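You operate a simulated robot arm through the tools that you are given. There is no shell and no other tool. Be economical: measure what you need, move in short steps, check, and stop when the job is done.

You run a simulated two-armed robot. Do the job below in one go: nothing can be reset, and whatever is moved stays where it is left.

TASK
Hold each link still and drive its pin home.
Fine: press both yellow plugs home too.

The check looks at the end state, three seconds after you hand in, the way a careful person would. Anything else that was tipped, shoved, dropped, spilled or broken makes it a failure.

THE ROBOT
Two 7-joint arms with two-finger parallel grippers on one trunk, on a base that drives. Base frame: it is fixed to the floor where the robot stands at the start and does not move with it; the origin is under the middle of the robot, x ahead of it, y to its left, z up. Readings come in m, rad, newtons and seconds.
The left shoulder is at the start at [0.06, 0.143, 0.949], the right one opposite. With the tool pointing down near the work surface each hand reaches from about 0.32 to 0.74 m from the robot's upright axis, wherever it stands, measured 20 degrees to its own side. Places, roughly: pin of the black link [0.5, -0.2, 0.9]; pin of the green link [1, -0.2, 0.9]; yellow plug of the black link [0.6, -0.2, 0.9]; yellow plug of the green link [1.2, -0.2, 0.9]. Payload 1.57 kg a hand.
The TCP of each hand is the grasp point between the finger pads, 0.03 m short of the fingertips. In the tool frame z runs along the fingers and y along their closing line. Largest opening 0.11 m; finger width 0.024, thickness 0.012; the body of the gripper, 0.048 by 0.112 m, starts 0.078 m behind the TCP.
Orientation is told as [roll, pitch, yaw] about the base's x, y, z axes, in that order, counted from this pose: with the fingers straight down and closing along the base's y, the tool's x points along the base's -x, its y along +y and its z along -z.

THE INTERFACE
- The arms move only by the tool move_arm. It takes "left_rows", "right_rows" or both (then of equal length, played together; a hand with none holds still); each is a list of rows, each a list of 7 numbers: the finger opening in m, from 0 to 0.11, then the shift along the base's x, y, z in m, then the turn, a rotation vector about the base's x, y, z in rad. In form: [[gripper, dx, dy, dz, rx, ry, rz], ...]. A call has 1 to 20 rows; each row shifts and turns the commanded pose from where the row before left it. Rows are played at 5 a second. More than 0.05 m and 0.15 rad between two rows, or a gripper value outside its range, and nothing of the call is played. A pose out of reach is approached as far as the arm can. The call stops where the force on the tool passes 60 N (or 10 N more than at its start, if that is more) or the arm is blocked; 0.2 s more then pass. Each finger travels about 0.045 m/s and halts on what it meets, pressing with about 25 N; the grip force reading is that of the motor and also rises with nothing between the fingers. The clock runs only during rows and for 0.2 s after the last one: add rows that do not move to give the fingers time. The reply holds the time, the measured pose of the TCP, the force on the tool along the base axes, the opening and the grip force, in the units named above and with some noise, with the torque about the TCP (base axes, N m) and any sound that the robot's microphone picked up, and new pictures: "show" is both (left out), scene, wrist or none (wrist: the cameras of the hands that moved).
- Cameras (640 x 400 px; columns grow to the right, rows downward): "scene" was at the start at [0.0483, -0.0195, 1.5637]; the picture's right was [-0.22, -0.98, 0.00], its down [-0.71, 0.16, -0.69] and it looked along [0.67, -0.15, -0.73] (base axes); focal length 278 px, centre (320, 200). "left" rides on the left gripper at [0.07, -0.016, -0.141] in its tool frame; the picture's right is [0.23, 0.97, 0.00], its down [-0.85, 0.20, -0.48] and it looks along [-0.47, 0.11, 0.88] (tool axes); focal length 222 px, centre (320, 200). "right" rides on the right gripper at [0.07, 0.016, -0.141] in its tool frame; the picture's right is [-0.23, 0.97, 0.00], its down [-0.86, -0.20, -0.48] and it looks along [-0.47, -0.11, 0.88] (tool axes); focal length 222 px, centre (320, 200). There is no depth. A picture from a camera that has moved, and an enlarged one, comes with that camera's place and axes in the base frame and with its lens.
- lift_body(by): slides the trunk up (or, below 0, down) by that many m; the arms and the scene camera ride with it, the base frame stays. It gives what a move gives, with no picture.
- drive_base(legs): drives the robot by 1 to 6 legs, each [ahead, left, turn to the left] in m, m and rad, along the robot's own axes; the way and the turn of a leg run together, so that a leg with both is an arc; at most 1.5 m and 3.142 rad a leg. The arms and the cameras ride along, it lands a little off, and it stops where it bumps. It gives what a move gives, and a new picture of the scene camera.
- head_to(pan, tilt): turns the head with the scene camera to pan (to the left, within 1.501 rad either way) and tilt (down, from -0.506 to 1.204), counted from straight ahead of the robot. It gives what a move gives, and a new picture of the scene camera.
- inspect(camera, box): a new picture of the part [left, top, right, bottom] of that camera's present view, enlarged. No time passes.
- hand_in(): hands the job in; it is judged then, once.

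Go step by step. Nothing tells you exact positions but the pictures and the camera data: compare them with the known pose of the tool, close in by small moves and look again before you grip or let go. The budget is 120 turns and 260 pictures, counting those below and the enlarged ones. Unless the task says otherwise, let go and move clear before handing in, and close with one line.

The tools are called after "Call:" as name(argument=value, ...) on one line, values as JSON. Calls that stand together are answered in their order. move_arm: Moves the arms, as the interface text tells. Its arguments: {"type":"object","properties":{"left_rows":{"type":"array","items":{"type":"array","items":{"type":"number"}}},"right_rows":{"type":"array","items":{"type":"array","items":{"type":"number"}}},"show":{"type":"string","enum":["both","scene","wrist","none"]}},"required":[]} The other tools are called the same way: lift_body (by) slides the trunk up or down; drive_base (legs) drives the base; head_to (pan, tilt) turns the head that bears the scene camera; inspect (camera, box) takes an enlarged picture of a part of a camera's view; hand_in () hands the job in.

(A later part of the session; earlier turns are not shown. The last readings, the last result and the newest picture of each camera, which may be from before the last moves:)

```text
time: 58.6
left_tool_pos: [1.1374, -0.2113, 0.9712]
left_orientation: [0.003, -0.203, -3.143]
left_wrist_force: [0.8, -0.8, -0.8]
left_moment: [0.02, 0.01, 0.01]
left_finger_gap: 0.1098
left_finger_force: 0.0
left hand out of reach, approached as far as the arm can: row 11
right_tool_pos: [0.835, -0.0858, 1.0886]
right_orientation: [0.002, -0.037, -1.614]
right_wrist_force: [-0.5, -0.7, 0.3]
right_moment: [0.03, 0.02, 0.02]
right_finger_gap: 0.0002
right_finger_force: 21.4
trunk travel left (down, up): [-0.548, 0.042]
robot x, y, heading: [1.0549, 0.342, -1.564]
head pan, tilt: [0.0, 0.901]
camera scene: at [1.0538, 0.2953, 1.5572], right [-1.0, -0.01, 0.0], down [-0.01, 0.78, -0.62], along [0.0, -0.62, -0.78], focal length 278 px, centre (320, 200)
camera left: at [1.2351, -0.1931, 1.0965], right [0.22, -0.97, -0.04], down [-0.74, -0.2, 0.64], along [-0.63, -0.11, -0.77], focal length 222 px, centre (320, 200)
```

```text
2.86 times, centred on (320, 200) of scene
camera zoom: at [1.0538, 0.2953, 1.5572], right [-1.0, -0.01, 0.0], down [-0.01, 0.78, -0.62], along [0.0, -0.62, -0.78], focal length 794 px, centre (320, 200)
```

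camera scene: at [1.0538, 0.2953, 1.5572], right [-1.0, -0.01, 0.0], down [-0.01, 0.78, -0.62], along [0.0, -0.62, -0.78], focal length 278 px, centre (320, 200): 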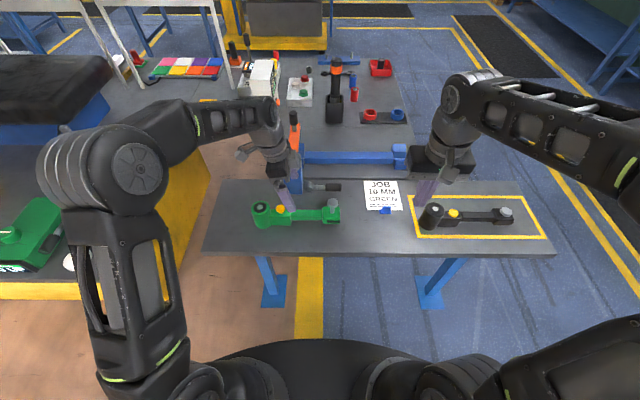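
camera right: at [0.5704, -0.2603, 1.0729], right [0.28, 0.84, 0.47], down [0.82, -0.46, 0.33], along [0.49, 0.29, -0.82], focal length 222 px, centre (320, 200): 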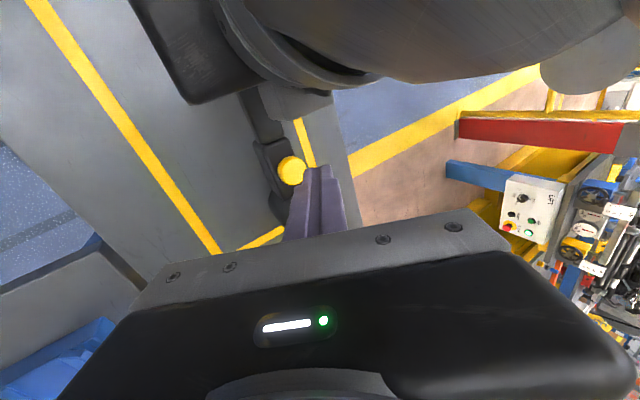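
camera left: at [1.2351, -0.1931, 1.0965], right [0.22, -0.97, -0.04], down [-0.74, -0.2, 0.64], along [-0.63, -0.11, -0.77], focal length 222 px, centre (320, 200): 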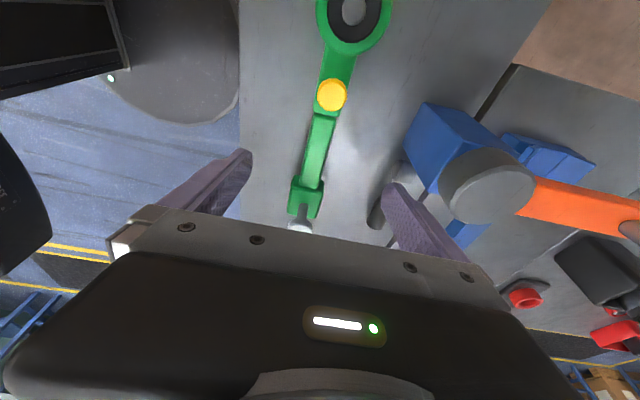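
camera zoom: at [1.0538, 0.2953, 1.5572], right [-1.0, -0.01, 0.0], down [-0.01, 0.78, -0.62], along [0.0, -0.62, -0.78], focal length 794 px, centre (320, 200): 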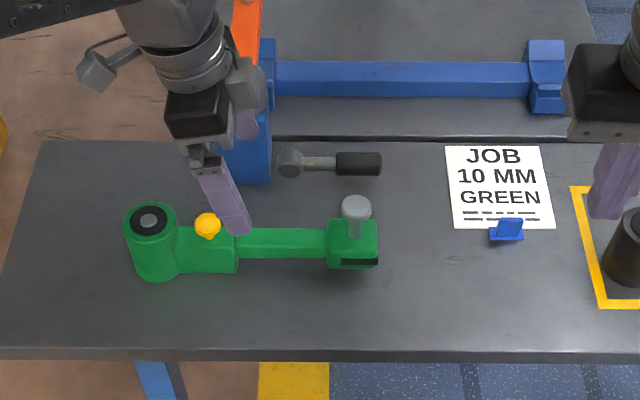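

Call:
move_arm(left_rows=[[0.08, -0.009, -0.006, 0, 0, 0, 0], [0.07, 0, 0, -0.03, 0, 0, 0], [0.07, 0, 0, -0.04, 0, 0, 0], [0.07, 0, 0, -0.03, 0, 0, 0], [0.07, 0, 0, 0, 0, 0, 0]], show="wrist")

Call:
inspect(camera="scene", box=[240, 150, 360, 250])

```text
time: 59.8
left_tool_pos: [1.128, -0.2157, 0.871]
left_orientation: [0.001, -0.204, -3.14]
left_wrist_force: [0.1, -0.5, -0.6]
left_moment: [-0.01, 0.02, 0.02]
left_finger_gap: 0.07
left_finger_force: 0.0
right_tool_pos: [0.8359, -0.084, 1.0895]
right_orientation: [0.002, -0.038, -1.615]
right_wrist_force: [0.4, 0.2, -0.2]
right_moment: [-0.03, 0.01, 0.03]
right_finger_gap: 0.0001
right_finger_force: 21.1
trunk travel left (down, up): [-0.548, 0.042]
robot x, y, heading: [1.0498, 0.3421, -1.564]
head pan, tilt: [0.0, 0.901]
camera left: at [1.2252, -0.198, 0.9953], right [0.22, -0.97, -0.04], down [-0.74, -0.2, 0.64], along [-0.63, -0.11, -0.77], focal length 222 px, centre (320, 200)
```

left: 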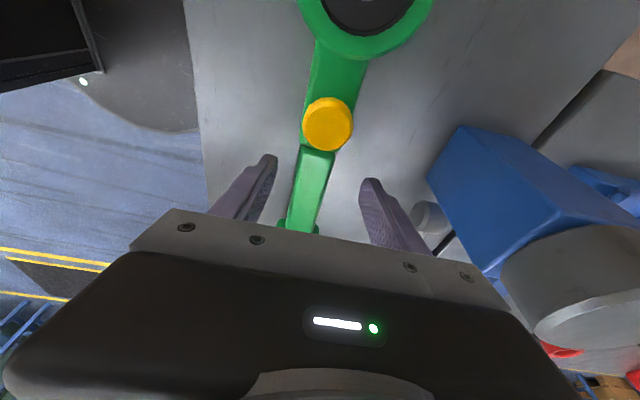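

```text
4.00 times, centred on (300, 200) of scene
camera zoom: at [1.0537, 0.2954, 1.5572], right [-1.0, -0.01, 0.0], down [-0.01, 0.78, -0.62], along [0.0, -0.62, -0.78], focal length 1111 px, centre (400, 200)
```

zoom: 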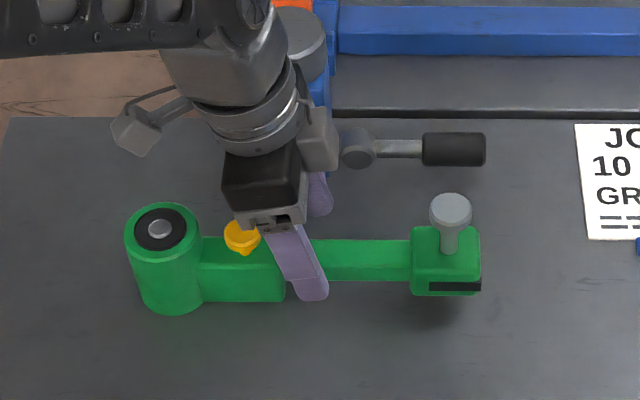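

Call:
move_arm(left_rows=[[0.07, 0, 0, -0.015, 0, 0, 0], [0.07, 0, 0, -0.015, 0, 0, 0], [0.07, 0, 0, 0, 0, 0, 0], [0.04, 0, 0, 0, 0, 0, 0], [0, 0, 0, 0, 0, 0, 0], [0, 0, 0, 0, 0, 0, 0], [0, 0, 0, 0, 0, 0, 0], [0, 0, 0, 0, 0, 0, 0]], show="wrist")

Call:
inspect(camera="scene", box=[240, 150, 360, 250])

```text
time: 61.6
left_tool_pos: [1.128, -0.2153, 0.8401]
left_orientation: [0.002, -0.202, -3.139]
left_wrist_force: [0.7, 2.0, 1.4]
left_moment: [0.18, 0.02, 0.07]
left_finger_gap: 0.0279
left_finger_force: 25.2
right_tool_pos: [0.8359, -0.0841, 1.0888]
right_orientation: [0.003, -0.038, -1.615]
right_wrist_force: [0.5, -0.1, 0.1]
right_moment: [0.01, 0.01, -0.02]
right_finger_gap: 0.0
right_finger_force: 21.5
trunk travel left (down, up): [-0.548, 0.042]
robot x, y, heading: [1.0544, 0.3452, -1.562]
head pan, tilt: [0.0, 0.901]
camera left: at [1.2254, -0.1979, 0.9656], right [0.22, -0.97, -0.04], down [-0.74, -0.2, 0.64], along [-0.63, -0.11, -0.77], focal length 222 px, centre (320, 200)
```

left: 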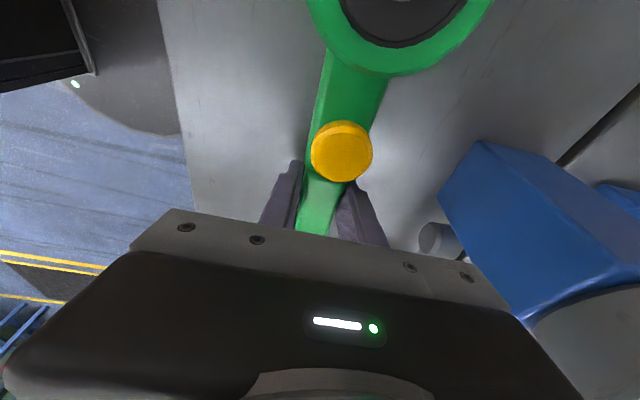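

```text
4.00 times, centred on (300, 200) of scene
camera zoom: at [1.0539, 0.2955, 1.5572], right [-1.0, -0.01, 0.0], down [-0.01, 0.78, -0.62], along [0.0, -0.62, -0.78], focal length 1111 px, centre (400, 200)
```

zoom: 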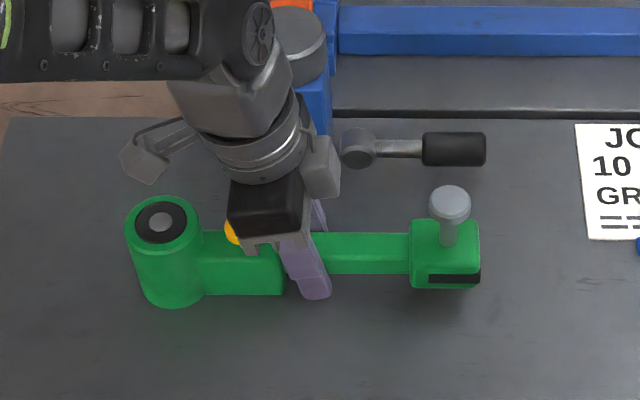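

The green link is gripped; it slid about 5 mm back, so I'll return it by that while held, then bring the right hand over its pin leaning away from the left hand.

Call:
move_arm(left_rows=[[0, 0, 0.0025, 0, 0, 0, 0], [0, 0, 0.0025, 0, 0, 0, 0], [0, 0, 0, 0, 0, 0, 0], [0, 0, 0, 0, 0, 0, 0], [0, 0, 0, 0, 0, 0, 0], [0, 0, 0, 0, 0, 0, 0], [0, 0, 0, 0, 0, 0, 0], [0, 0, 0, 0, 0, 0, 0]], right_rows=[[0, 0.0, -0.02, 0, 0, -0.1, 0], [0, 0.03, -0.03, 0, 0, -0.1, 0], [0, 0.03, -0.03, 0, 0, -0.1, 0], [0, 0.03, -0.03, 0, 0, -0.1, 0], [0, 0.035, -0.017, 0, 0, 0, 0], [0, 0.035, 0, -0.03, 0, 0, 0], [0, 0.023, 0, -0.04, 0, 0, 0], [0, 0, 0, -0.035, 0, 0, 0]])

Call:
inspect(camera="scene", box=[260, 150, 380, 250])

Call:
inspect(camera="right", box=[220, 60, 420, 240])

```text
time: 63.4
left_tool_pos: [1.1266, -0.2096, 0.8407]
left_orientation: [0.003, -0.202, -3.142]
left_wrist_force: [-1.7, -5.3, 5.7]
left_moment: [0.0, -0.05, -0.07]
left_finger_gap: 0.0279
left_finger_force: 24.7
right_tool_pos: [1.0197, -0.2115, 0.9839]
right_orientation: [0.403, -0.017, -1.628]
right_wrist_force: [0.3, -0.1, -0.5]
right_moment: [0.04, 0.02, 0.01]
right_finger_gap: 0.0
right_finger_force: 21.6
trunk travel left (down, up): [-0.548, 0.042]
robot x, y, heading: [1.0495, 0.3431, -1.563]
head pan, tilt: [0.0, 0.901]
camera scene: at [1.0536, 0.2952, 1.5573], right [-1.0, -0.01, 0.0], down [-0.01, 0.78, -0.62], along [0.0, -0.62, -0.78], focal length 278 px, centre (320, 200)
camera right: at [0.9833, -0.137, 1.1175], right [0.88, -0.27, 0.38], down [-0.42, -0.83, 0.38], along [0.22, -0.49, -0.84], focal length 222 px, centre (320, 200)
camera left: at [1.2248, -0.1936, 0.9655], right [0.22, -0.97, -0.04], down [-0.74, -0.2, 0.64], along [-0.63, -0.11, -0.77], focal length 222 px, centre (320, 200)
```

scene: 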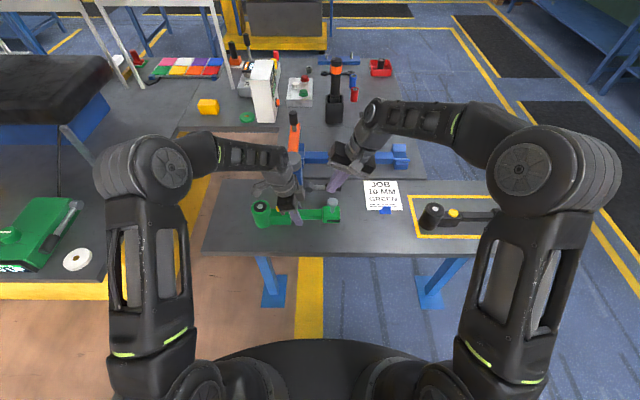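
right: 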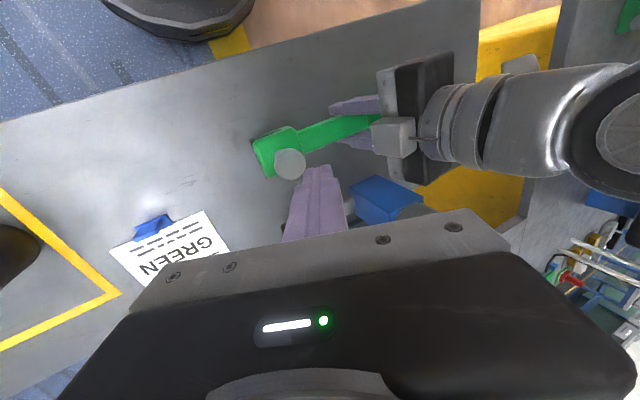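
left: 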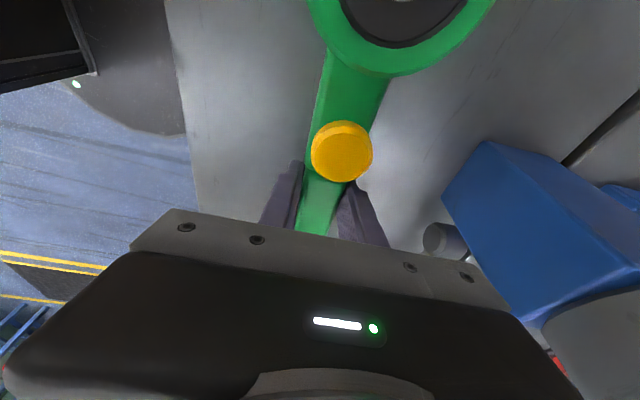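

```text
4.00 times, centred on (320, 200) of scene
camera zoom: at [1.0536, 0.2952, 1.5573], right [-1.0, -0.01, 0.0], down [-0.01, 0.78, -0.62], along [0.0, -0.62, -0.78], focal length 1111 px, centre (320, 200)
```

zoom: 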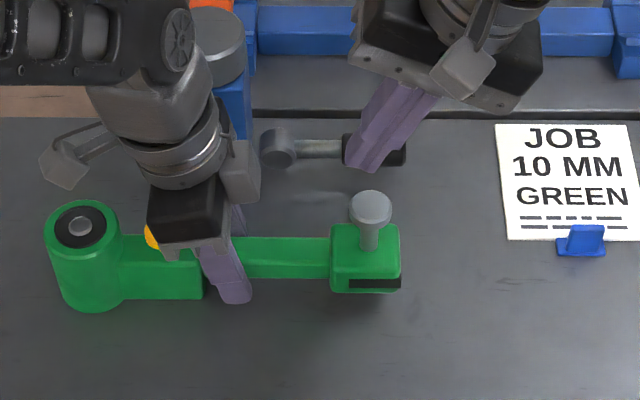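

```text
2.22 times, centred on (320, 150) of right
camera zoom: at [0.9833, -0.137, 1.1175], right [0.88, -0.27, 0.38], down [-0.42, -0.83, 0.38], along [0.22, -0.49, -0.84], focal length 494 px, centre (320, 311)
```

zoom: 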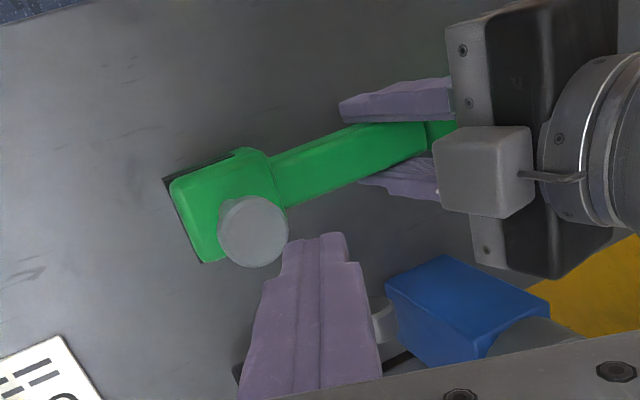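

The pin is at about (1.020, -0.211), directly below the contact edge. Pressing down, first to touch and a bit further.

Call:
move_arm(right_rows=[[0, 0, 0, -0.015, 0, 0, 0], [0, 0, 0, -0.015, 0, 0, 0], [0, 0, 0, -0.008, 0, 0, 0], [0, 0, 0, -0.005, 0, 0, 0], [0, 0, 0, -0.005, 0, 0, 0], [0, 0, 0, -0.005, 0, 0, 0], [0, 0, 0, -0.005, 0, 0, 0], [0, 0, 0, 0, 0, 0, 0]], show="none")

Call:
inspect(camera="scene", box=[260, 150, 380, 250])

Call:
inspect(camera="right", box=[220, 60, 420, 240])

```text
time: 65.2
left_tool_pos: [1.1269, -0.2107, 0.8401]
left_orientation: [0.003, -0.203, -3.142]
left_wrist_force: [-2.3, -6.8, 4.1]
left_moment: [0.13, -0.64, 0.14]
left_finger_gap: 0.0282
left_finger_force: 24.5
right_tool_pos: [1.0184, -0.2118, 0.9248]
right_orientation: [0.402, -0.018, -1.625]
right_wrist_force: [-0.1, 1.4, 5.6]
right_moment: [0.12, -0.06, 0.02]
right_finger_gap: 0.0
right_finger_force: 21.1
trunk travel left (down, up): [-0.548, 0.042]
robot x, y, heading: [1.0522, 0.3442, -1.565]
head pan, tilt: [0.0, 0.901]
```

```text
4.00 times, centred on (320, 200) of scene
camera zoom: at [1.0534, 0.2954, 1.5572], right [-1.0, -0.01, 0.0], down [-0.01, 0.78, -0.62], along [0.01, -0.62, -0.78], focal length 1111 px, centre (320, 200)
```

zoom: 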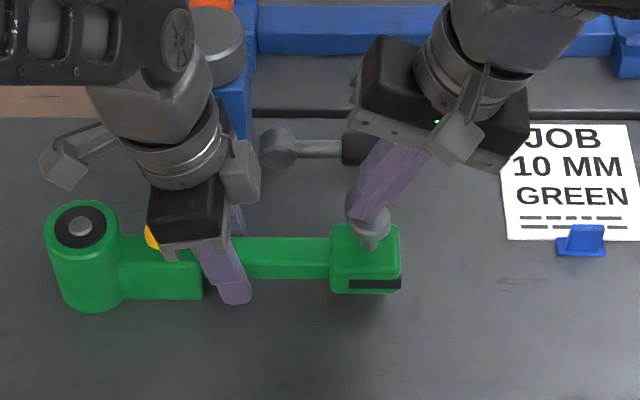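

```text
2.22 times, centred on (320, 150) of right
camera zoom: at [0.9827, -0.1372, 1.0596], right [0.88, -0.27, 0.38], down [-0.42, -0.83, 0.38], along [0.22, -0.49, -0.84], focal length 494 px, centre (320, 311)
```

zoom: 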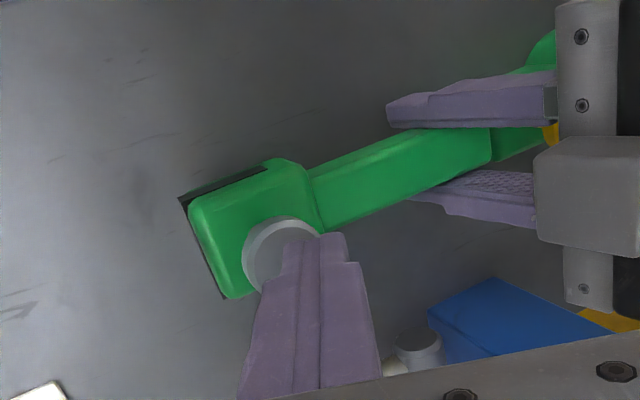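

Call:
move_arm(right_rows=[[0, -0.003, 0.002, -0.003, 0, 0, 0], [0, 0, 0, -0.005, 0, 0, 0], [0, 0, 0, -0.005, 0, 0, 0], [0, 0, 0, -0.005, 0, 0, 0], [0, 0, 0, -0.005, 0, 0, 0], [0, 0, 0, -0.005, 0, 0, 0], [0, 0, 0, -0.003, 0, 0, 0], [0, 0, 0, -0.003, 0, 0, 0], [0, 0, 0, -0.003, 0, 0, 0], [0, 0, 0, -0.003, 0, 0, 0], [0, 0, 0, -0.003, 0, 0, 0]], show="none")

Call:
inspect(camera="scene", box=[260, 150, 380, 250])

Call:
inspect(camera="right", box=[220, 60, 420, 240])

```text
time: 67.6
left_tool_pos: [1.1303, -0.2116, 0.8398]
left_orientation: [0.001, -0.202, -3.138]
left_wrist_force: [6.8, 0.7, -18.3]
left_moment: [0.12, -0.56, -0.16]
left_finger_gap: 0.0279
left_finger_force: 25.0
right_tool_pos: [1.0144, -0.2109, 0.8844]
right_orientation: [0.402, -0.019, -1.627]
right_wrist_force: [-9.5, 1.4, 24.0]
right_moment: [0.24, 0.23, 0.09]
right_finger_gap: 0.0
right_finger_force: 21.5
trunk travel left (down, up): [-0.548, 0.042]
robot x, y, heading: [1.054, 0.3385, -1.56]
head pan, tilt: [0.0, 0.901]
```

```text
4.00 times, centred on (320, 200) of scene
camera zoom: at [1.0537, 0.2958, 1.5574], right [-1.0, -0.01, 0.0], down [-0.01, 0.78, -0.62], along [0.0, -0.62, -0.78], focal length 1111 px, centre (320, 200)
```

zoom: 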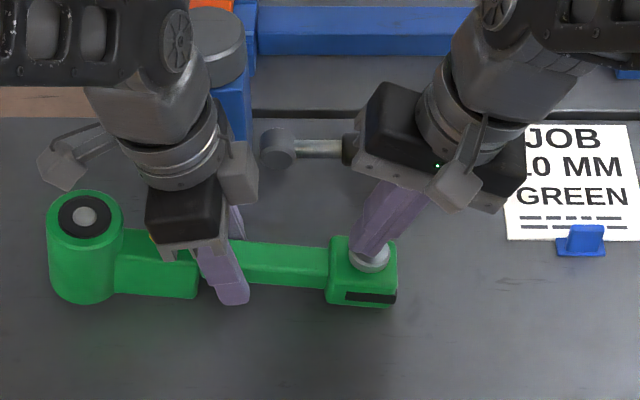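

```text
2.22 times, centred on (320, 150) of right
camera zoom: at [0.979, -0.135, 1.0184], right [0.88, -0.27, 0.38], down [-0.42, -0.83, 0.38], along [0.21, -0.5, -0.84], focal length 494 px, centre (320, 311)
```

zoom: 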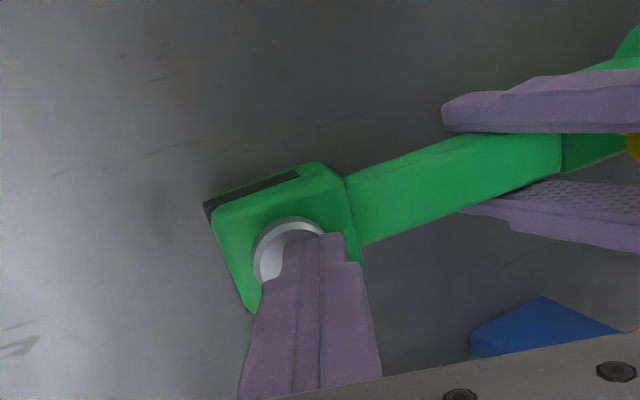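

The link has pitched a little in the left grip under the push: its pin end has dipped. I'll lift the right hand and look at how far the pin is in and how the link sits.

Call:
move_arm(right_rows=[[0, 0, 0, 0.02, 0, 0, 0], [0, -0.01, 0, 0.04, 0, 0, 0], [0, -0.04, 0, 0.02, 0, 0, 0], [0, -0.04, 0, 0, 0, 0, 0]], show="none")

Call:
inspect(camera="scene", box=[260, 150, 380, 250])

Call:
inspect(camera="right", box=[260, 40, 500, 220])

```text
time: 68.6
left_tool_pos: [1.1273, -0.2107, 0.8416]
left_orientation: [0.001, -0.203, -3.138]
left_wrist_force: [-0.3, 0.7, -7.2]
left_moment: [-0.01, 0.22, -0.05]
left_finger_gap: 0.0279
left_finger_force: 25.1
right_tool_pos: [0.928, -0.2076, 0.9636]
right_orientation: [0.401, -0.016, -1.626]
right_wrist_force: [-0.3, -0.2, 0.0]
right_moment: [0.01, -0.01, -0.03]
right_finger_gap: 0.0001
right_finger_force: 21.7
trunk travel left (down, up): [-0.548, 0.042]
robot x, y, heading: [1.055, 0.3443, -1.562]
head pan, tilt: [0.0, 0.901]
```

```text
4.00 times, centred on (320, 200) of scene
camera zoom: at [1.0533, 0.2944, 1.5571], right [-1.0, -0.01, 0.0], down [-0.01, 0.78, -0.62], along [0.01, -0.62, -0.78], focal length 1111 px, centre (320, 200)
```

zoom: 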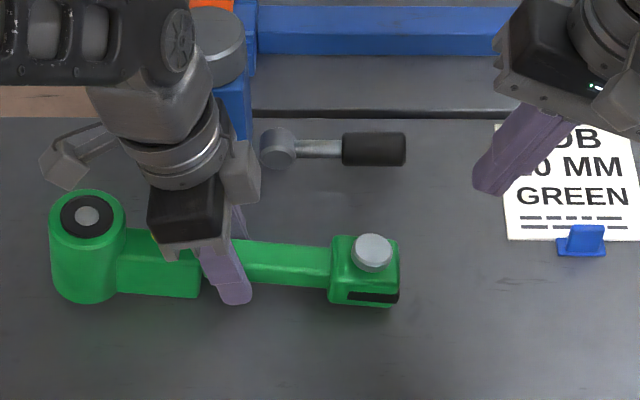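

```text
2.22 times, centred on (380, 130) of right
camera zoom: at [0.8923, -0.1327, 1.098], right [0.88, -0.27, 0.38], down [-0.42, -0.83, 0.38], along [0.22, -0.49, -0.84], focal length 494 px, centre (187, 356)
```

zoom: 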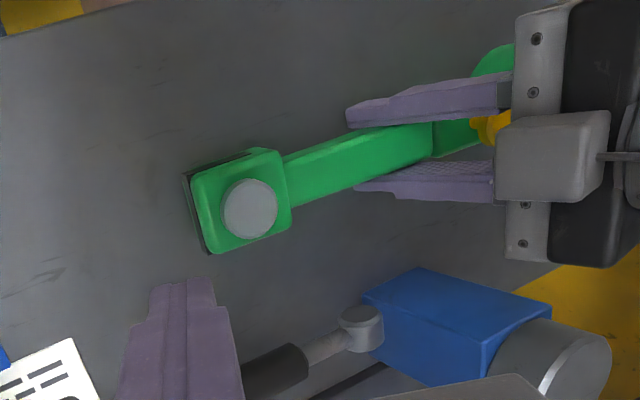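

Call:
inspect(camera="scene", box=[315, 195, 350, 230])

Call:
inspect(camera="right", box=[335, 90, 415, 160])

```text
11.43 times, centred on (332, 212) of scene
camera zoom: at [1.0533, 0.2944, 1.5571], right [-1.0, -0.01, 0.0], down [-0.01, 0.78, -0.62], along [0.01, -0.62, -0.78], focal length 3174 px, centre (177, 57)
```

zoom: 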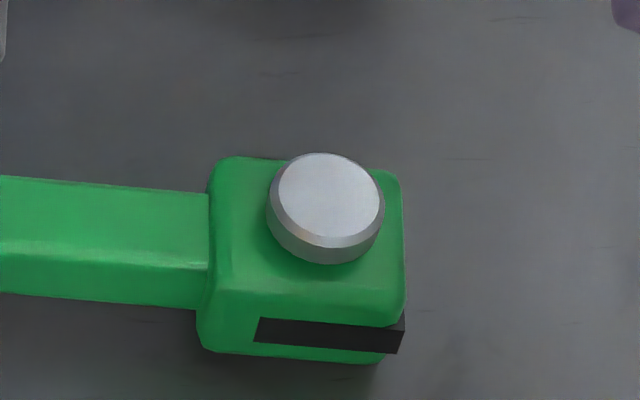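

```text
5.71 times, centred on (375, 125) of right
camera zoom: at [0.8923, -0.1327, 1.098], right [0.88, -0.27, 0.38], down [-0.42, -0.83, 0.38], along [0.22, -0.49, -0.84], focal length 1269 px, centre (6, 629)
```

zoom: 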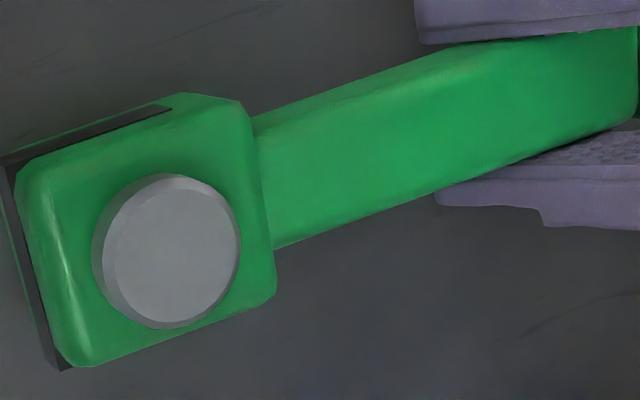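

I'll open the left hand so the link settles level, then look at the pin again.

Call:
move_arm(left_rows=[[0.035, 0, 0, 0, 0, 0, 0], [0.05, 0, 0, 0, 0, 0, 0], [0.05, 0, 0, 0, 0, 0, 0], [0.05, 0, 0, 0, 0, 0, 0]], show="none")

Call:
inspect(camera="scene", box=[260, 150, 380, 250])

Call:
inspect(camera="scene", box=[315, 195, 350, 230])

```text
time: 69.6
left_tool_pos: [1.1276, -0.2114, 0.8396]
left_orientation: [0.0, -0.204, -3.141]
left_wrist_force: [-0.3, -0.6, -0.4]
left_moment: [0.05, 0.02, -0.01]
left_finger_gap: 0.05
left_finger_force: 0.0
right_tool_pos: [0.9284, -0.2073, 0.9634]
right_orientation: [0.401, -0.017, -1.627]
right_wrist_force: [-0.4, -0.3, 0.5]
right_moment: [0.0, -0.02, 0.0]
right_finger_gap: 0.0
right_finger_force: 21.2
trunk travel left (down, up): [-0.548, 0.042]
robot x, y, heading: [1.0518, 0.3448, -1.562]
head pan, tilt: [0.0, 0.901]
```

```text
4.00 times, centred on (320, 200) of scene
camera zoom: at [1.0538, 0.2952, 1.5572], right [-1.0, -0.01, 0.0], down [-0.01, 0.78, -0.62], along [0.0, -0.62, -0.78], focal length 1111 px, centre (320, 200)
```

zoom: 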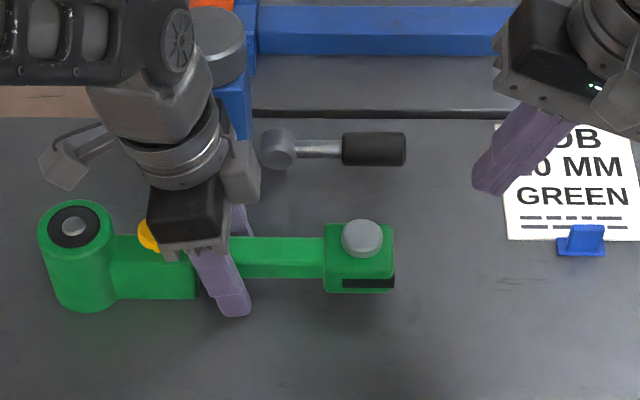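

```text
11.43 times, centred on (332, 212) of scene
camera zoom: at [1.0538, 0.2952, 1.5572], right [-1.0, -0.01, 0.0], down [-0.01, 0.78, -0.62], along [0.0, -0.62, -0.78], focal length 3174 px, centre (177, 57)
```

zoom: 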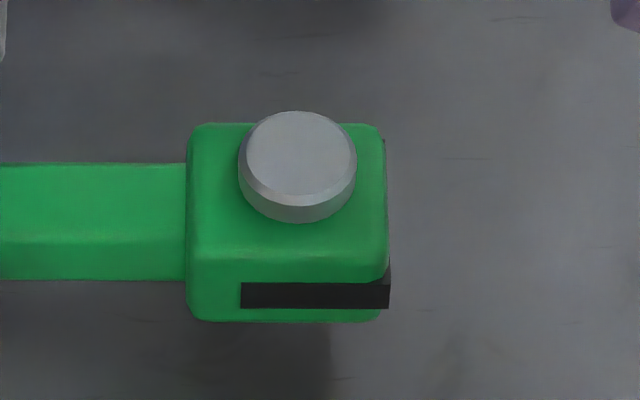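

The link is level again, but the green pin head may still be a few millimetres proud. I'll regrip closer to the pin to hold it more firmly and press again.

Call:
move_arm(left_rows=[[0.05, -0.02, 0, 0, 0, 0, 0], [0.05, -0.018, 0, 0, 0, 0, 0], [0.05, 0, 0, 0, 0, 0, 0], [0, 0, 0, 0, 0, 0, 0], [0, 0, 0, 0, 0, 0, 0], [0, 0, 0, 0, 0, 0, 0], [0, 0, 0, 0, 0, 0, 0]], show="none")

Call:
move_arm(right_rows=[[0, 0.02, 0, 0, 0, 0, 0], [0, 0.035, -0.002, 0, 0, 0, 0], [0, 0.035, -0.002, 0, 0, 0, 0], [0, 0, 0, -0.02, 0, 0, 0], [0, 0, 0, 0, 0, 0, 0]], show="none")

Call:
inspect(camera="scene", box=[260, 150, 380, 250])

Call:
inspect(camera="right", box=[220, 60, 420, 240])

```text
time: 71.2
left_tool_pos: [1.0889, -0.2108, 0.8379]
left_orientation: [0.001, -0.204, -3.141]
left_wrist_force: [-0.5, -1.3, 0.4]
left_moment: [0.06, -0.1, -0.18]
left_finger_gap: 0.0279
left_finger_force: 25.3
right_tool_pos: [0.9283, -0.2067, 0.9625]
right_orientation: [0.403, -0.016, -1.626]
right_wrist_force: [0.3, 0.7, -0.1]
right_moment: [0.0, -0.04, 0.01]
right_finger_gap: 0.0
right_finger_force: 21.0
trunk travel left (down, up): [-0.548, 0.042]
robot x, y, heading: [1.0525, 0.3419, -1.559]
head pan, tilt: [0.0, 0.901]
```

```text
time: 72.4
left_tool_pos: [1.0899, -0.2103, 0.8384]
left_orientation: [0.003, -0.203, -3.14]
left_wrist_force: [-1.1, 0.1, 0.9]
left_moment: [0.05, 0.07, -0.02]
left_finger_gap: 0.0277
left_finger_force: 25.1
right_tool_pos: [1.0159, -0.2145, 0.9426]
right_orientation: [0.4, -0.019, -1.627]
right_wrist_force: [-0.2, -0.8, -0.3]
right_moment: [-0.04, -0.01, -0.01]
right_finger_gap: 0.0002
right_finger_force: 21.4
trunk travel left (down, up): [-0.548, 0.042]
robot x, y, heading: [1.0561, 0.3438, -1.562]
head pan, tilt: [0.0, 0.901]
```

```text
4.00 times, centred on (320, 200) of scene
camera zoom: at [1.0537, 0.2951, 1.5572], right [-1.0, -0.01, 0.0], down [-0.01, 0.78, -0.62], along [0.0, -0.62, -0.78], focal length 1111 px, centre (320, 200)
```

zoom: 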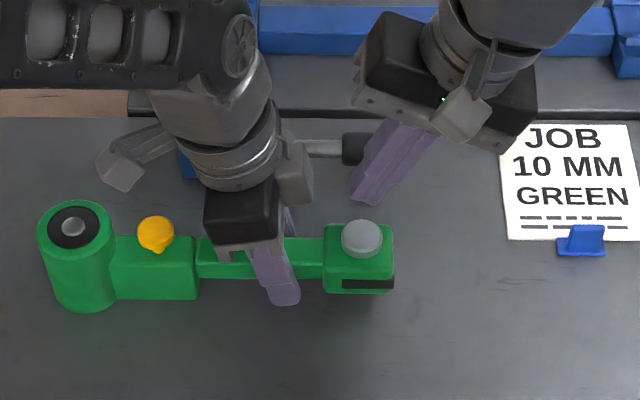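

```text
2.22 times, centred on (320, 150) of right
camera zoom: at [0.9804, -0.1395, 1.0775], right [0.88, -0.27, 0.38], down [-0.42, -0.83, 0.38], along [0.22, -0.49, -0.84], focal length 494 px, centre (320, 311)
```

zoom: 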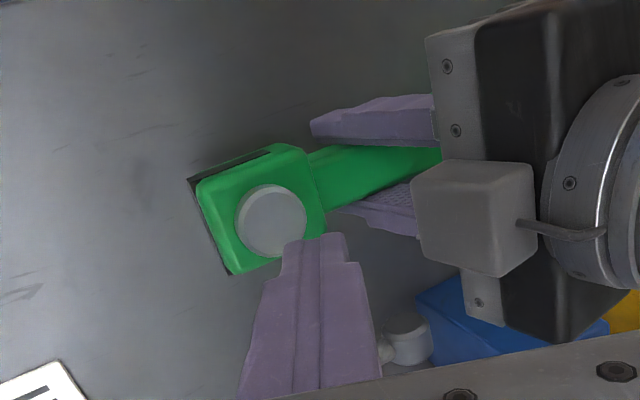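

Call:
move_arm(right_rows=[[0, 0.004, 0.003, 0, 0, -0.14, 0], [0, 0, 0, -0.015, 0, 0, 0], [0, 0, 0, -0.015, 0, 0, 0], [0, 0, 0, -0.007, 0, 0, 0], [0, 0, 0, -0.004, 0, 0, 0], [0, 0, 0, -0.003, 0, 0, 0], [0, 0, 0, 0, 0, 0, 0]], show="none")

Call:
inspect(camera="scene", box=[260, 150, 380, 250])

Call:
inspect(camera="right", box=[220, 60, 420, 240])

```text
time: 74.0
left_tool_pos: [1.089, -0.2122, 0.8378]
left_orientation: [-0.001, -0.2, -3.14]
left_wrist_force: [0.5, -3.5, -10.9]
left_moment: [-0.06, -0.62, 0.13]
left_finger_gap: 0.028
left_finger_force: 24.8
right_tool_pos: [1.0186, -0.2107, 0.8986]
right_orientation: [0.54, -0.011, -1.629]
right_wrist_force: [-2.2, 3.0, 15.1]
right_moment: [0.18, -0.05, 0.02]
right_finger_gap: 0.0
right_finger_force: 21.6
trunk travel left (down, up): [-0.548, 0.042]
robot x, y, heading: [1.0526, 0.3421, -1.567]
head pan, tilt: [0.0, 0.901]
```

```text
4.00 times, centred on (320, 200) of scene
camera zoom: at [1.0535, 0.2948, 1.557], right [-1.0, -0.01, 0.0], down [-0.01, 0.78, -0.62], along [0.0, -0.62, -0.78], focal length 1111 px, centre (320, 200)
```

zoom: 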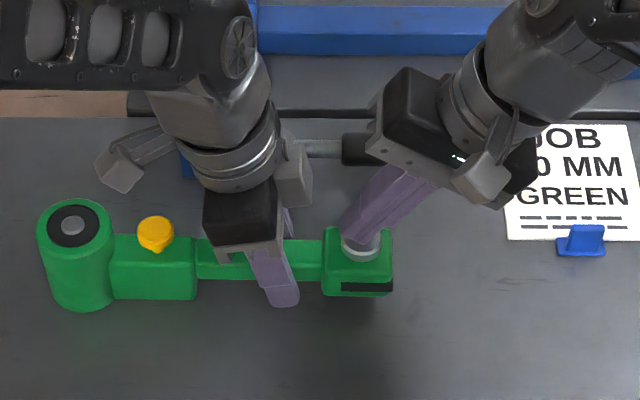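

```text
2.22 times, centred on (320, 150) of right
camera zoom: at [0.9648, -0.136, 1.0268], right [0.82, -0.27, 0.5], down [-0.47, -0.83, 0.32], along [0.33, -0.49, -0.8], focal length 494 px, centre (320, 311)
```

zoom: 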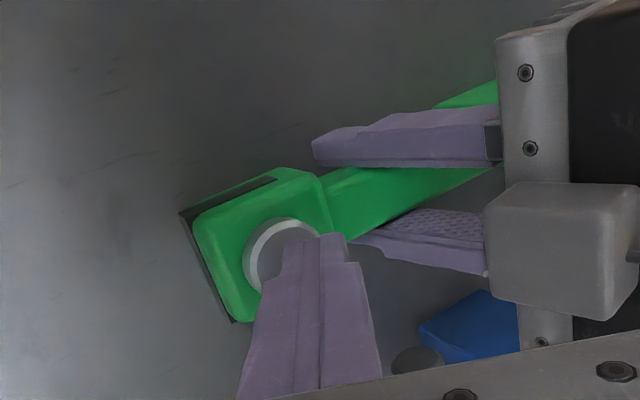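

Call:
move_arm(right_rows=[[0, 0, 0, -0.002, 0, 0, 0], [0, 0, 0, -0.002, 0, 0, 0], [0, 0, 0, -0.002, 0, 0, 0], [0, 0, 0, 0, 0, 0, 0]], show="none")

Call:
inspect(camera="scene", box=[260, 150, 380, 250])

Call:
inspect(camera="scene", box=[315, 190, 350, 225])

```text
time: 75.0
left_tool_pos: [1.0902, -0.2108, 0.8376]
left_orientation: [-0.001, -0.202, -3.141]
left_wrist_force: [6.6, 1.5, -22.2]
left_moment: [-0.12, -0.28, -0.13]
left_finger_gap: 0.0274
left_finger_force: 25.1
right_tool_pos: [1.0183, -0.2126, 0.8927]
right_orientation: [0.539, -0.011, -1.63]
right_wrist_force: [-6.5, -1.5, 14.8]
right_moment: [0.04, 0.07, 0.0]
right_finger_gap: 0.0
right_finger_force: 22.2
trunk travel left (down, up): [-0.548, 0.042]
robot x, y, heading: [1.0512, 0.3393, -1.566]
head pan, tilt: [0.0, 0.901]
```

```text
4.00 times, centred on (320, 200) of scene
camera zoom: at [1.0539, 0.2945, 1.5571], right [-1.0, -0.01, 0.0], down [-0.01, 0.78, -0.62], along [0.0, -0.62, -0.78], focal length 1111 px, centre (320, 200)
```

zoom: 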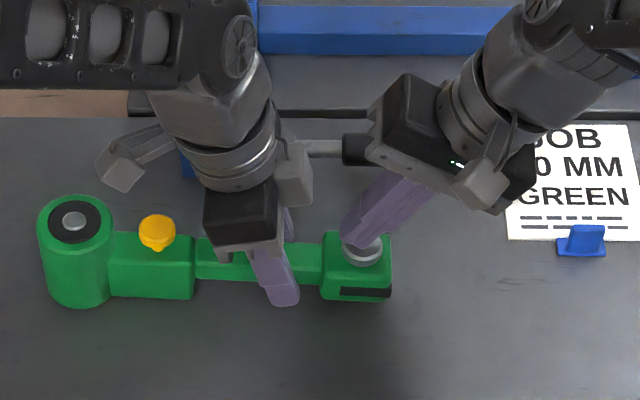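

```text
11.43 times, centred on (332, 208) of scene
camera zoom: at [1.0539, 0.2945, 1.5571], right [-1.0, -0.01, 0.0], down [-0.01, 0.78, -0.62], along [0.0, -0.62, -0.78], focal length 3174 px, centre (177, 114)
```

zoom: 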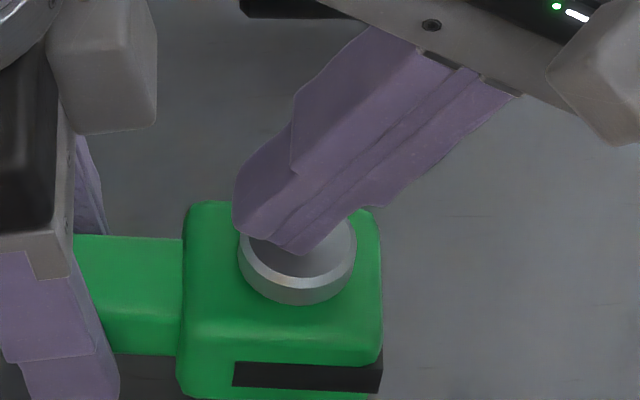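

Under 15 N the pin no longer moves in the block; the whole link pitches instead, so it may already be home. I'll retract, let the link settle level, and take a low side view to be sure.

Call:
move_arm(right_rows=[[0, 0, 0, 0.02, 0, 0, 0], [0, -0.01, 0, 0.04, 0, 0, 0], [0, -0.03, 0, 0.03, 0, 0.13, 0], [0, -0.03, 0, 0.03, 0, 0.13, 0], [0, -0.03, 0, 0.03, 0, 0.13, 0], [0, 0, 0, 0, 0, 0.13, 0.0], [0, 0, 0, 0, 0, 0, 0.14], [0, 0, 0, 0, 0, 0, 0.14], [0, 0, 0, 0, 0, 0, 0.14], [0, 0, 0, 0, 0, 0, 0.14], [0, 0, 0, 0, 0, 0, 0.14], [0, 0, 0, 0, 0, 0, 0.14], [0, 0, 0, 0, 0, 0, 0.14], [0, 0, 0, 0, 0, 0, 0.14], [0, 0, 0, 0, 0, 0, 0.14], [0, 0, 0, 0, 0, 0, 0.14], [0, 0, 0, 0, 0, 0, 0.14], [0, 0, 0, 0, 0, 0, 0.09], [0, 0, 0, 0, 0, 0, 0]], show="scene")

Call:
move_arm(left_rows=[[0.035, 0, 0, 0, 0, 0, 0], [0.05, 0, 0, 0, 0, 0, 0], [0.05, 0, 0, 0, 0, 0, 0]], show="none")

```text
time: 79.0
left_tool_pos: [1.0893, -0.2109, 0.8389]
left_orientation: [0.003, -0.204, -3.14]
left_wrist_force: [-0.1, -0.5, -6.5]
left_moment: [0.0, 0.51, -0.03]
left_finger_gap: 0.028
left_finger_force: 24.6
right_tool_pos: [0.9186, -0.211, 1.0418]
right_orientation: [0.024, -0.038, 0.015]
right_wrist_force: [-0.7, 1.0, -0.3]
right_moment: [-0.03, -0.03, 0.0]
right_finger_gap: 0.0
right_finger_force: 21.1
trunk travel left (down, up): [-0.548, 0.042]
robot x, y, heading: [1.052, 0.3441, -1.564]
head pan, tilt: [0.0, 0.901]
camera scene: at [1.0539, 0.2945, 1.5571], right [-1.0, -0.01, 0.0], down [-0.01, 0.78, -0.62], along [0.0, -0.62, -0.78], focal length 278 px, centre (320, 200)
```

scene: 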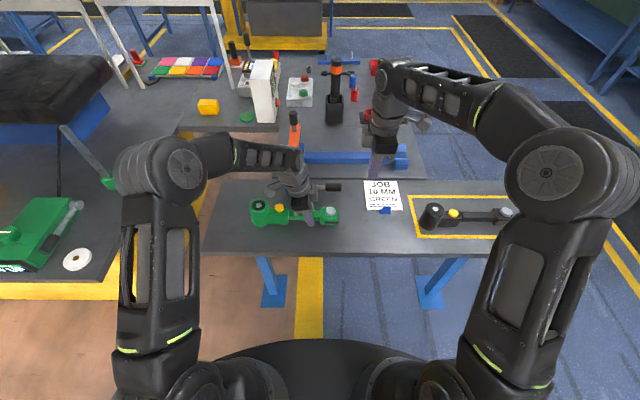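

```text
time: 79.8
left_tool_pos: [1.0891, -0.2101, 0.8382]
left_orientation: [0.003, -0.203, -3.142]
left_wrist_force: [0.5, -1.0, -0.1]
left_moment: [-0.02, 0.02, 0.01]
left_finger_gap: 0.0502
left_finger_force: 0.0
right_tool_pos: [0.9185, -0.2101, 1.0425]
right_orientation: [0.022, -0.035, 0.015]
right_wrist_force: [-0.1, 0.2, -0.1]
right_moment: [0.01, -0.03, -0.02]
right_finger_gap: 0.0
right_finger_force: 21.2
trunk travel left (down, up): [-0.548, 0.042]
robot x, y, heading: [1.0524, 0.3473, -1.566]
head pan, tilt: [0.0, 0.901]
```

Right hand is at yaw ~0; now I'll pitch it so its camera looks low along +x at the pin.

Call:
move_arm(right_rows=[[0, 0, 0.01, 0, 0, -0.14, 0], [0, 0, 0.02, 0, 0, -0.14, 0], [0, 0, 0.02, -0.02, 0, -0.14, 0], [0, 0, 0.02, -0.02, 0, -0.14, 0], [0, 0, 0, -0.02, 0, -0.14, 0], [0, 0, 0, -0.02, 0, -0.14, 0], [0, 0, 0, 0, 0, 0, 0]], show="wrist")

Call:
inspect(camera="right", box=[250, 60, 430, 200])

```text
time: 81.4
left_tool_pos: [1.0894, -0.21, 0.8377]
left_orientation: [0.001, -0.205, -3.139]
left_wrist_force: [-0.6, -0.3, -0.8]
left_moment: [0.02, 0.01, -0.01]
left_finger_gap: 0.05
left_finger_force: 0.0
right_tool_pos: [0.9193, -0.1406, 0.963]
right_orientation: [0.004, -0.879, 0.022]
right_wrist_force: [0.3, 0.3, 0.6]
right_moment: [0.0, 0.0, 0.03]
right_finger_gap: 0.0
right_finger_force: 21.3
trunk travel left (down, up): [-0.548, 0.042]
robot x, y, heading: [1.0524, 0.3443, -1.565]
head pan, tilt: [0.0, 0.901]
camera right: at [0.766, -0.1275, 0.9993], right [0.12, 0.98, 0.18], down [0.18, -0.2, 0.96], along [0.98, -0.08, -0.2], focal length 222 px, centre (320, 200)
```

right: 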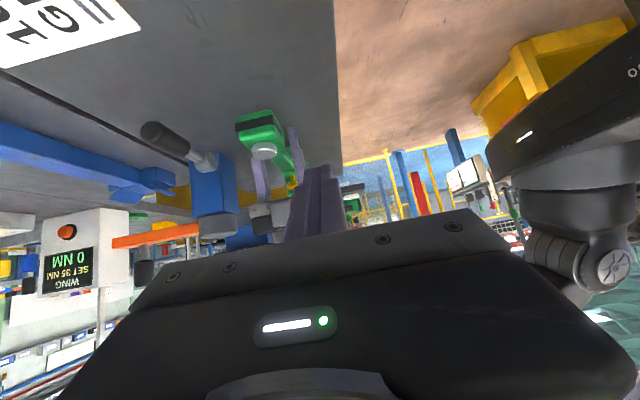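

```text
2.86 times, centred on (340, 130) of right
camera zoom: at [0.766, -0.1275, 0.9993], right [0.12, 0.98, 0.18], down [0.18, -0.2, 0.96], along [0.98, -0.08, -0.2], focal length 635 px, centre (263, 400)
```

zoom: 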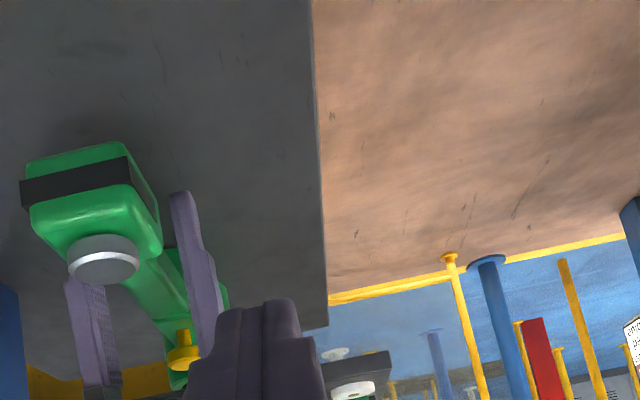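

Call:
inspect(camera="right", box=[230, 100, 320, 170])

```text
5.71 times, centred on (275, 135) of right
camera zoom: at [0.766, -0.1275, 0.9993], right [0.12, 0.98, 0.18], down [0.18, -0.2, 0.96], along [0.98, -0.08, -0.2], focal length 1269 px, centre (577, 571)
```

zoom: 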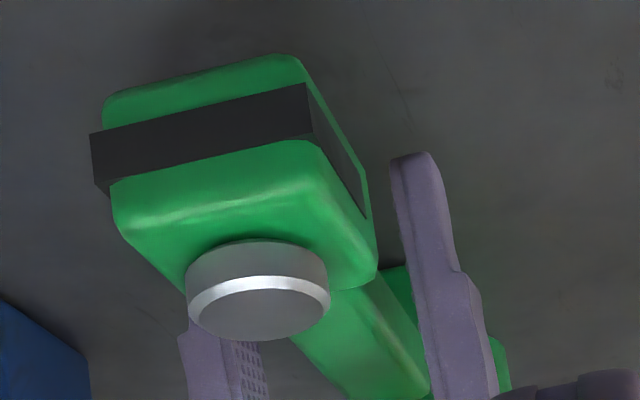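

The green pin is home: its head sits on the block with no stem showing, while the yellow plug's stem still shows. Now I swap roles: the left hand lifts off and closes to press the plug, and the right hand comes to hold the bar.

Call:
move_arm(left_rows=[[0.05, 0, 0, 0.02, 0, 0, 0], [0.05, 0, 0, 0.04, 0, 0, 0], [0.05, 0, 0, 0.045, 0, 0, 0], [0.05, 0.03, 0, 0.02, 0, 0, 0], [0.02, 0.04, 0, 0, 0, 0, 0], [0, 0.04, 0, 0, 0, 0, 0], [0, 0.02, 0, 0, 0, 0, 0], [0, 0, 0, 0, 0, 0, 0]], right_rows=[[0.02, 0, 0, 0.01, 0, 0.14, 0], [0.04, 0, -0.02, 0.01, 0, 0.14, 0], [0.06, 0, -0.02, 0, 0, 0.14, 0], [0.07, 0, -0.02, 0, 0, 0.14, 0], [0.07, 0.01, -0.01, 0, 0, 0.1, 0], [0.07, 0.03, 0, 0, 0, 0, 0], [0.07, 0.04, 0, 0, 0, 0, 0], [0.07, 0.03, 0, 0, 0, 0, 0]])

Call:
inspect(camera="scene", box=[240, 140, 380, 250])

```text
time: 83.2
left_tool_pos: [1.2191, -0.2103, 0.9641]
left_orientation: [0.002, -0.204, -3.143]
left_wrist_force: [-0.6, 0.0, 0.8]
left_moment: [0.01, 0.02, 0.01]
left_finger_gap: 0.0
left_finger_force: 20.0
right_tool_pos: [1.0313, -0.2122, 0.9817]
right_orientation: [0.02, -0.215, 0.016]
right_wrist_force: [0.2, -0.6, -0.2]
right_moment: [-0.02, -0.02, -0.02]
right_finger_gap: 0.0701
right_finger_force: 0.1
trunk travel left (down, up): [-0.548, 0.042]
robot x, y, heading: [1.0517, 0.3459, -1.563]
head pan, tilt: [0.0, 0.901]
camera scene: at [1.0542, 0.295, 1.5572], right [-1.0, -0.01, 0.0], down [-0.01, 0.78, -0.62], along [0.0, -0.62, -0.78], focal length 278 px, centre (320, 200)
camera right: at [0.9321, -0.1993, 1.1054], right [0.2, 0.98, 0.07], down [0.74, -0.2, 0.65], along [0.64, -0.08, -0.76], focal length 222 px, centre (320, 200)
camera left: at [1.317, -0.1935, 1.0899], right [0.22, -0.97, -0.04], down [-0.74, -0.2, 0.64], along [-0.63, -0.11, -0.77], focal length 222 px, centre (320, 200)
```

scene: 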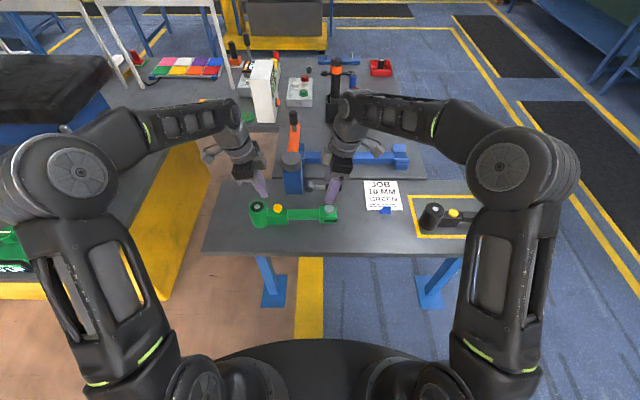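
right: 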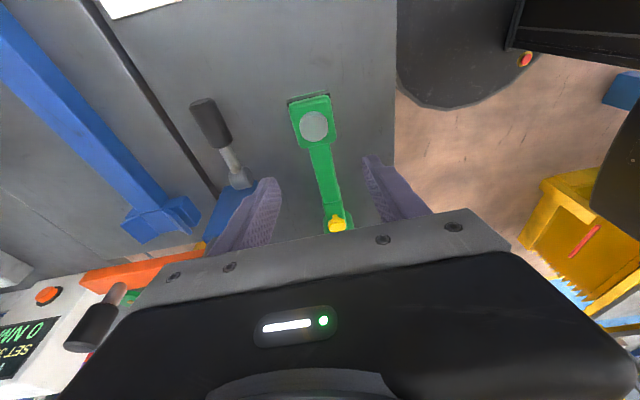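
left: 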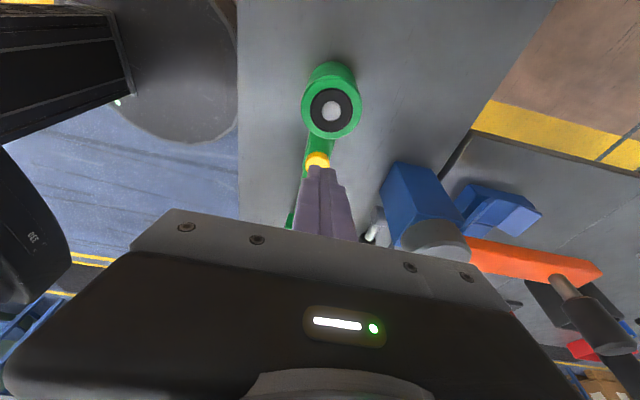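

```text
3.64 times, centred on (310, 195) of scene
camera zoom: at [1.0542, 0.295, 1.5572], right [-1.0, -0.01, 0.0], down [-0.01, 0.78, -0.62], along [0.0, -0.62, -0.78], focal length 1010 px, centre (356, 218)
```

zoom: 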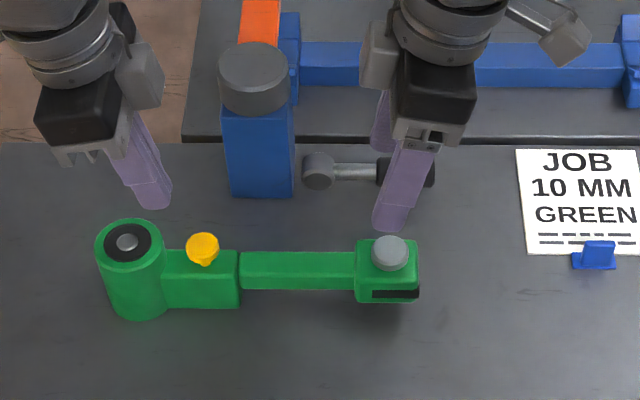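

Call:
move_arm(right_rows=[[0.07, 0.025, 0, 0, 0, 0, 0], [0.07, 0.025, 0.001, 0, 0, 0, 0], [0.07, 0, 0, -0.04, 0, 0, 0], [0.07, 0, 0, -0.04, 0, 0, 0], [0.07, 0, 0, -0.03, 0, 0, 0], [0.07, 0, 0, -0.02, 0, 0, 0], [0.07, 0, 0, -0.01, 0, 0, 0], [0.07, 0, 0, 0, 0, 0, 0]], show="wrist")

Call:
inspect(camera="scene", box=[240, 150, 360, 250])

```text
time: 85.0
left_tool_pos: [1.2188, -0.2117, 0.965]
left_orientation: [0.002, -0.204, -3.139]
left_wrist_force: [-0.5, 0.2, 0.7]
left_moment: [-0.01, 0.02, -0.01]
left_finger_gap: 0.0
left_finger_force: 20.8
right_tool_pos: [1.0799, -0.2096, 0.8434]
right_orientation: [0.02, -0.216, 0.013]
right_wrist_force: [0.9, 0.3, 0.1]
right_moment: [0.0, -0.01, -0.01]
right_finger_gap: 0.0699
right_finger_force: 0.0
trunk travel left (down, up): [-0.548, 0.042]
robot x, y, heading: [1.0542, 0.3465, -1.566]
head pan, tilt: [0.0, 0.901]
camera right: at [0.9814, -0.1964, 0.966], right [0.2, 0.98, 0.07], down [0.74, -0.2, 0.65], along [0.65, -0.08, -0.76], focal length 222 px, centre (320, 200)
```

right: 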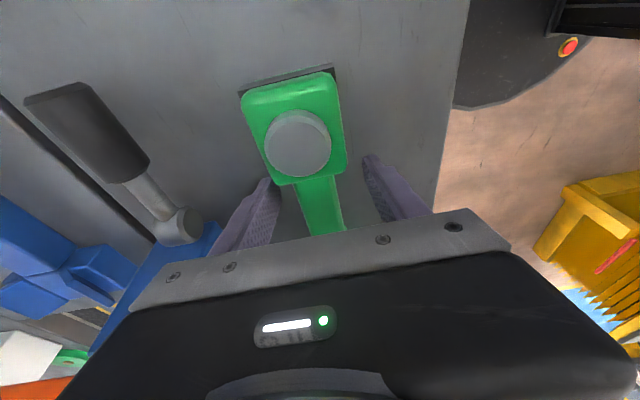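

```text
4.00 times, centred on (300, 200) of scene
camera zoom: at [1.0538, 0.2952, 1.5572], right [-1.0, -0.01, 0.0], down [-0.01, 0.78, -0.62], along [0.0, -0.62, -0.78], focal length 1111 px, centre (400, 200)
```

zoom: 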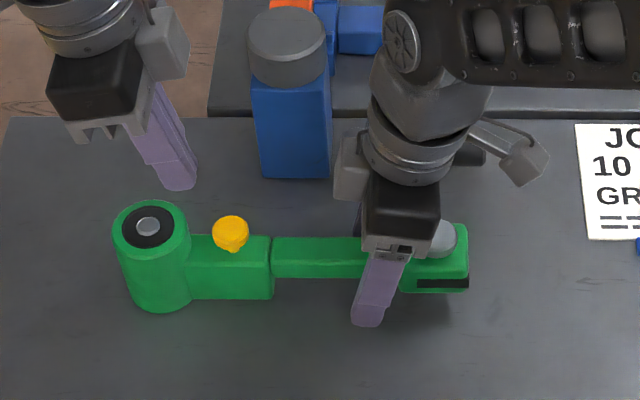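

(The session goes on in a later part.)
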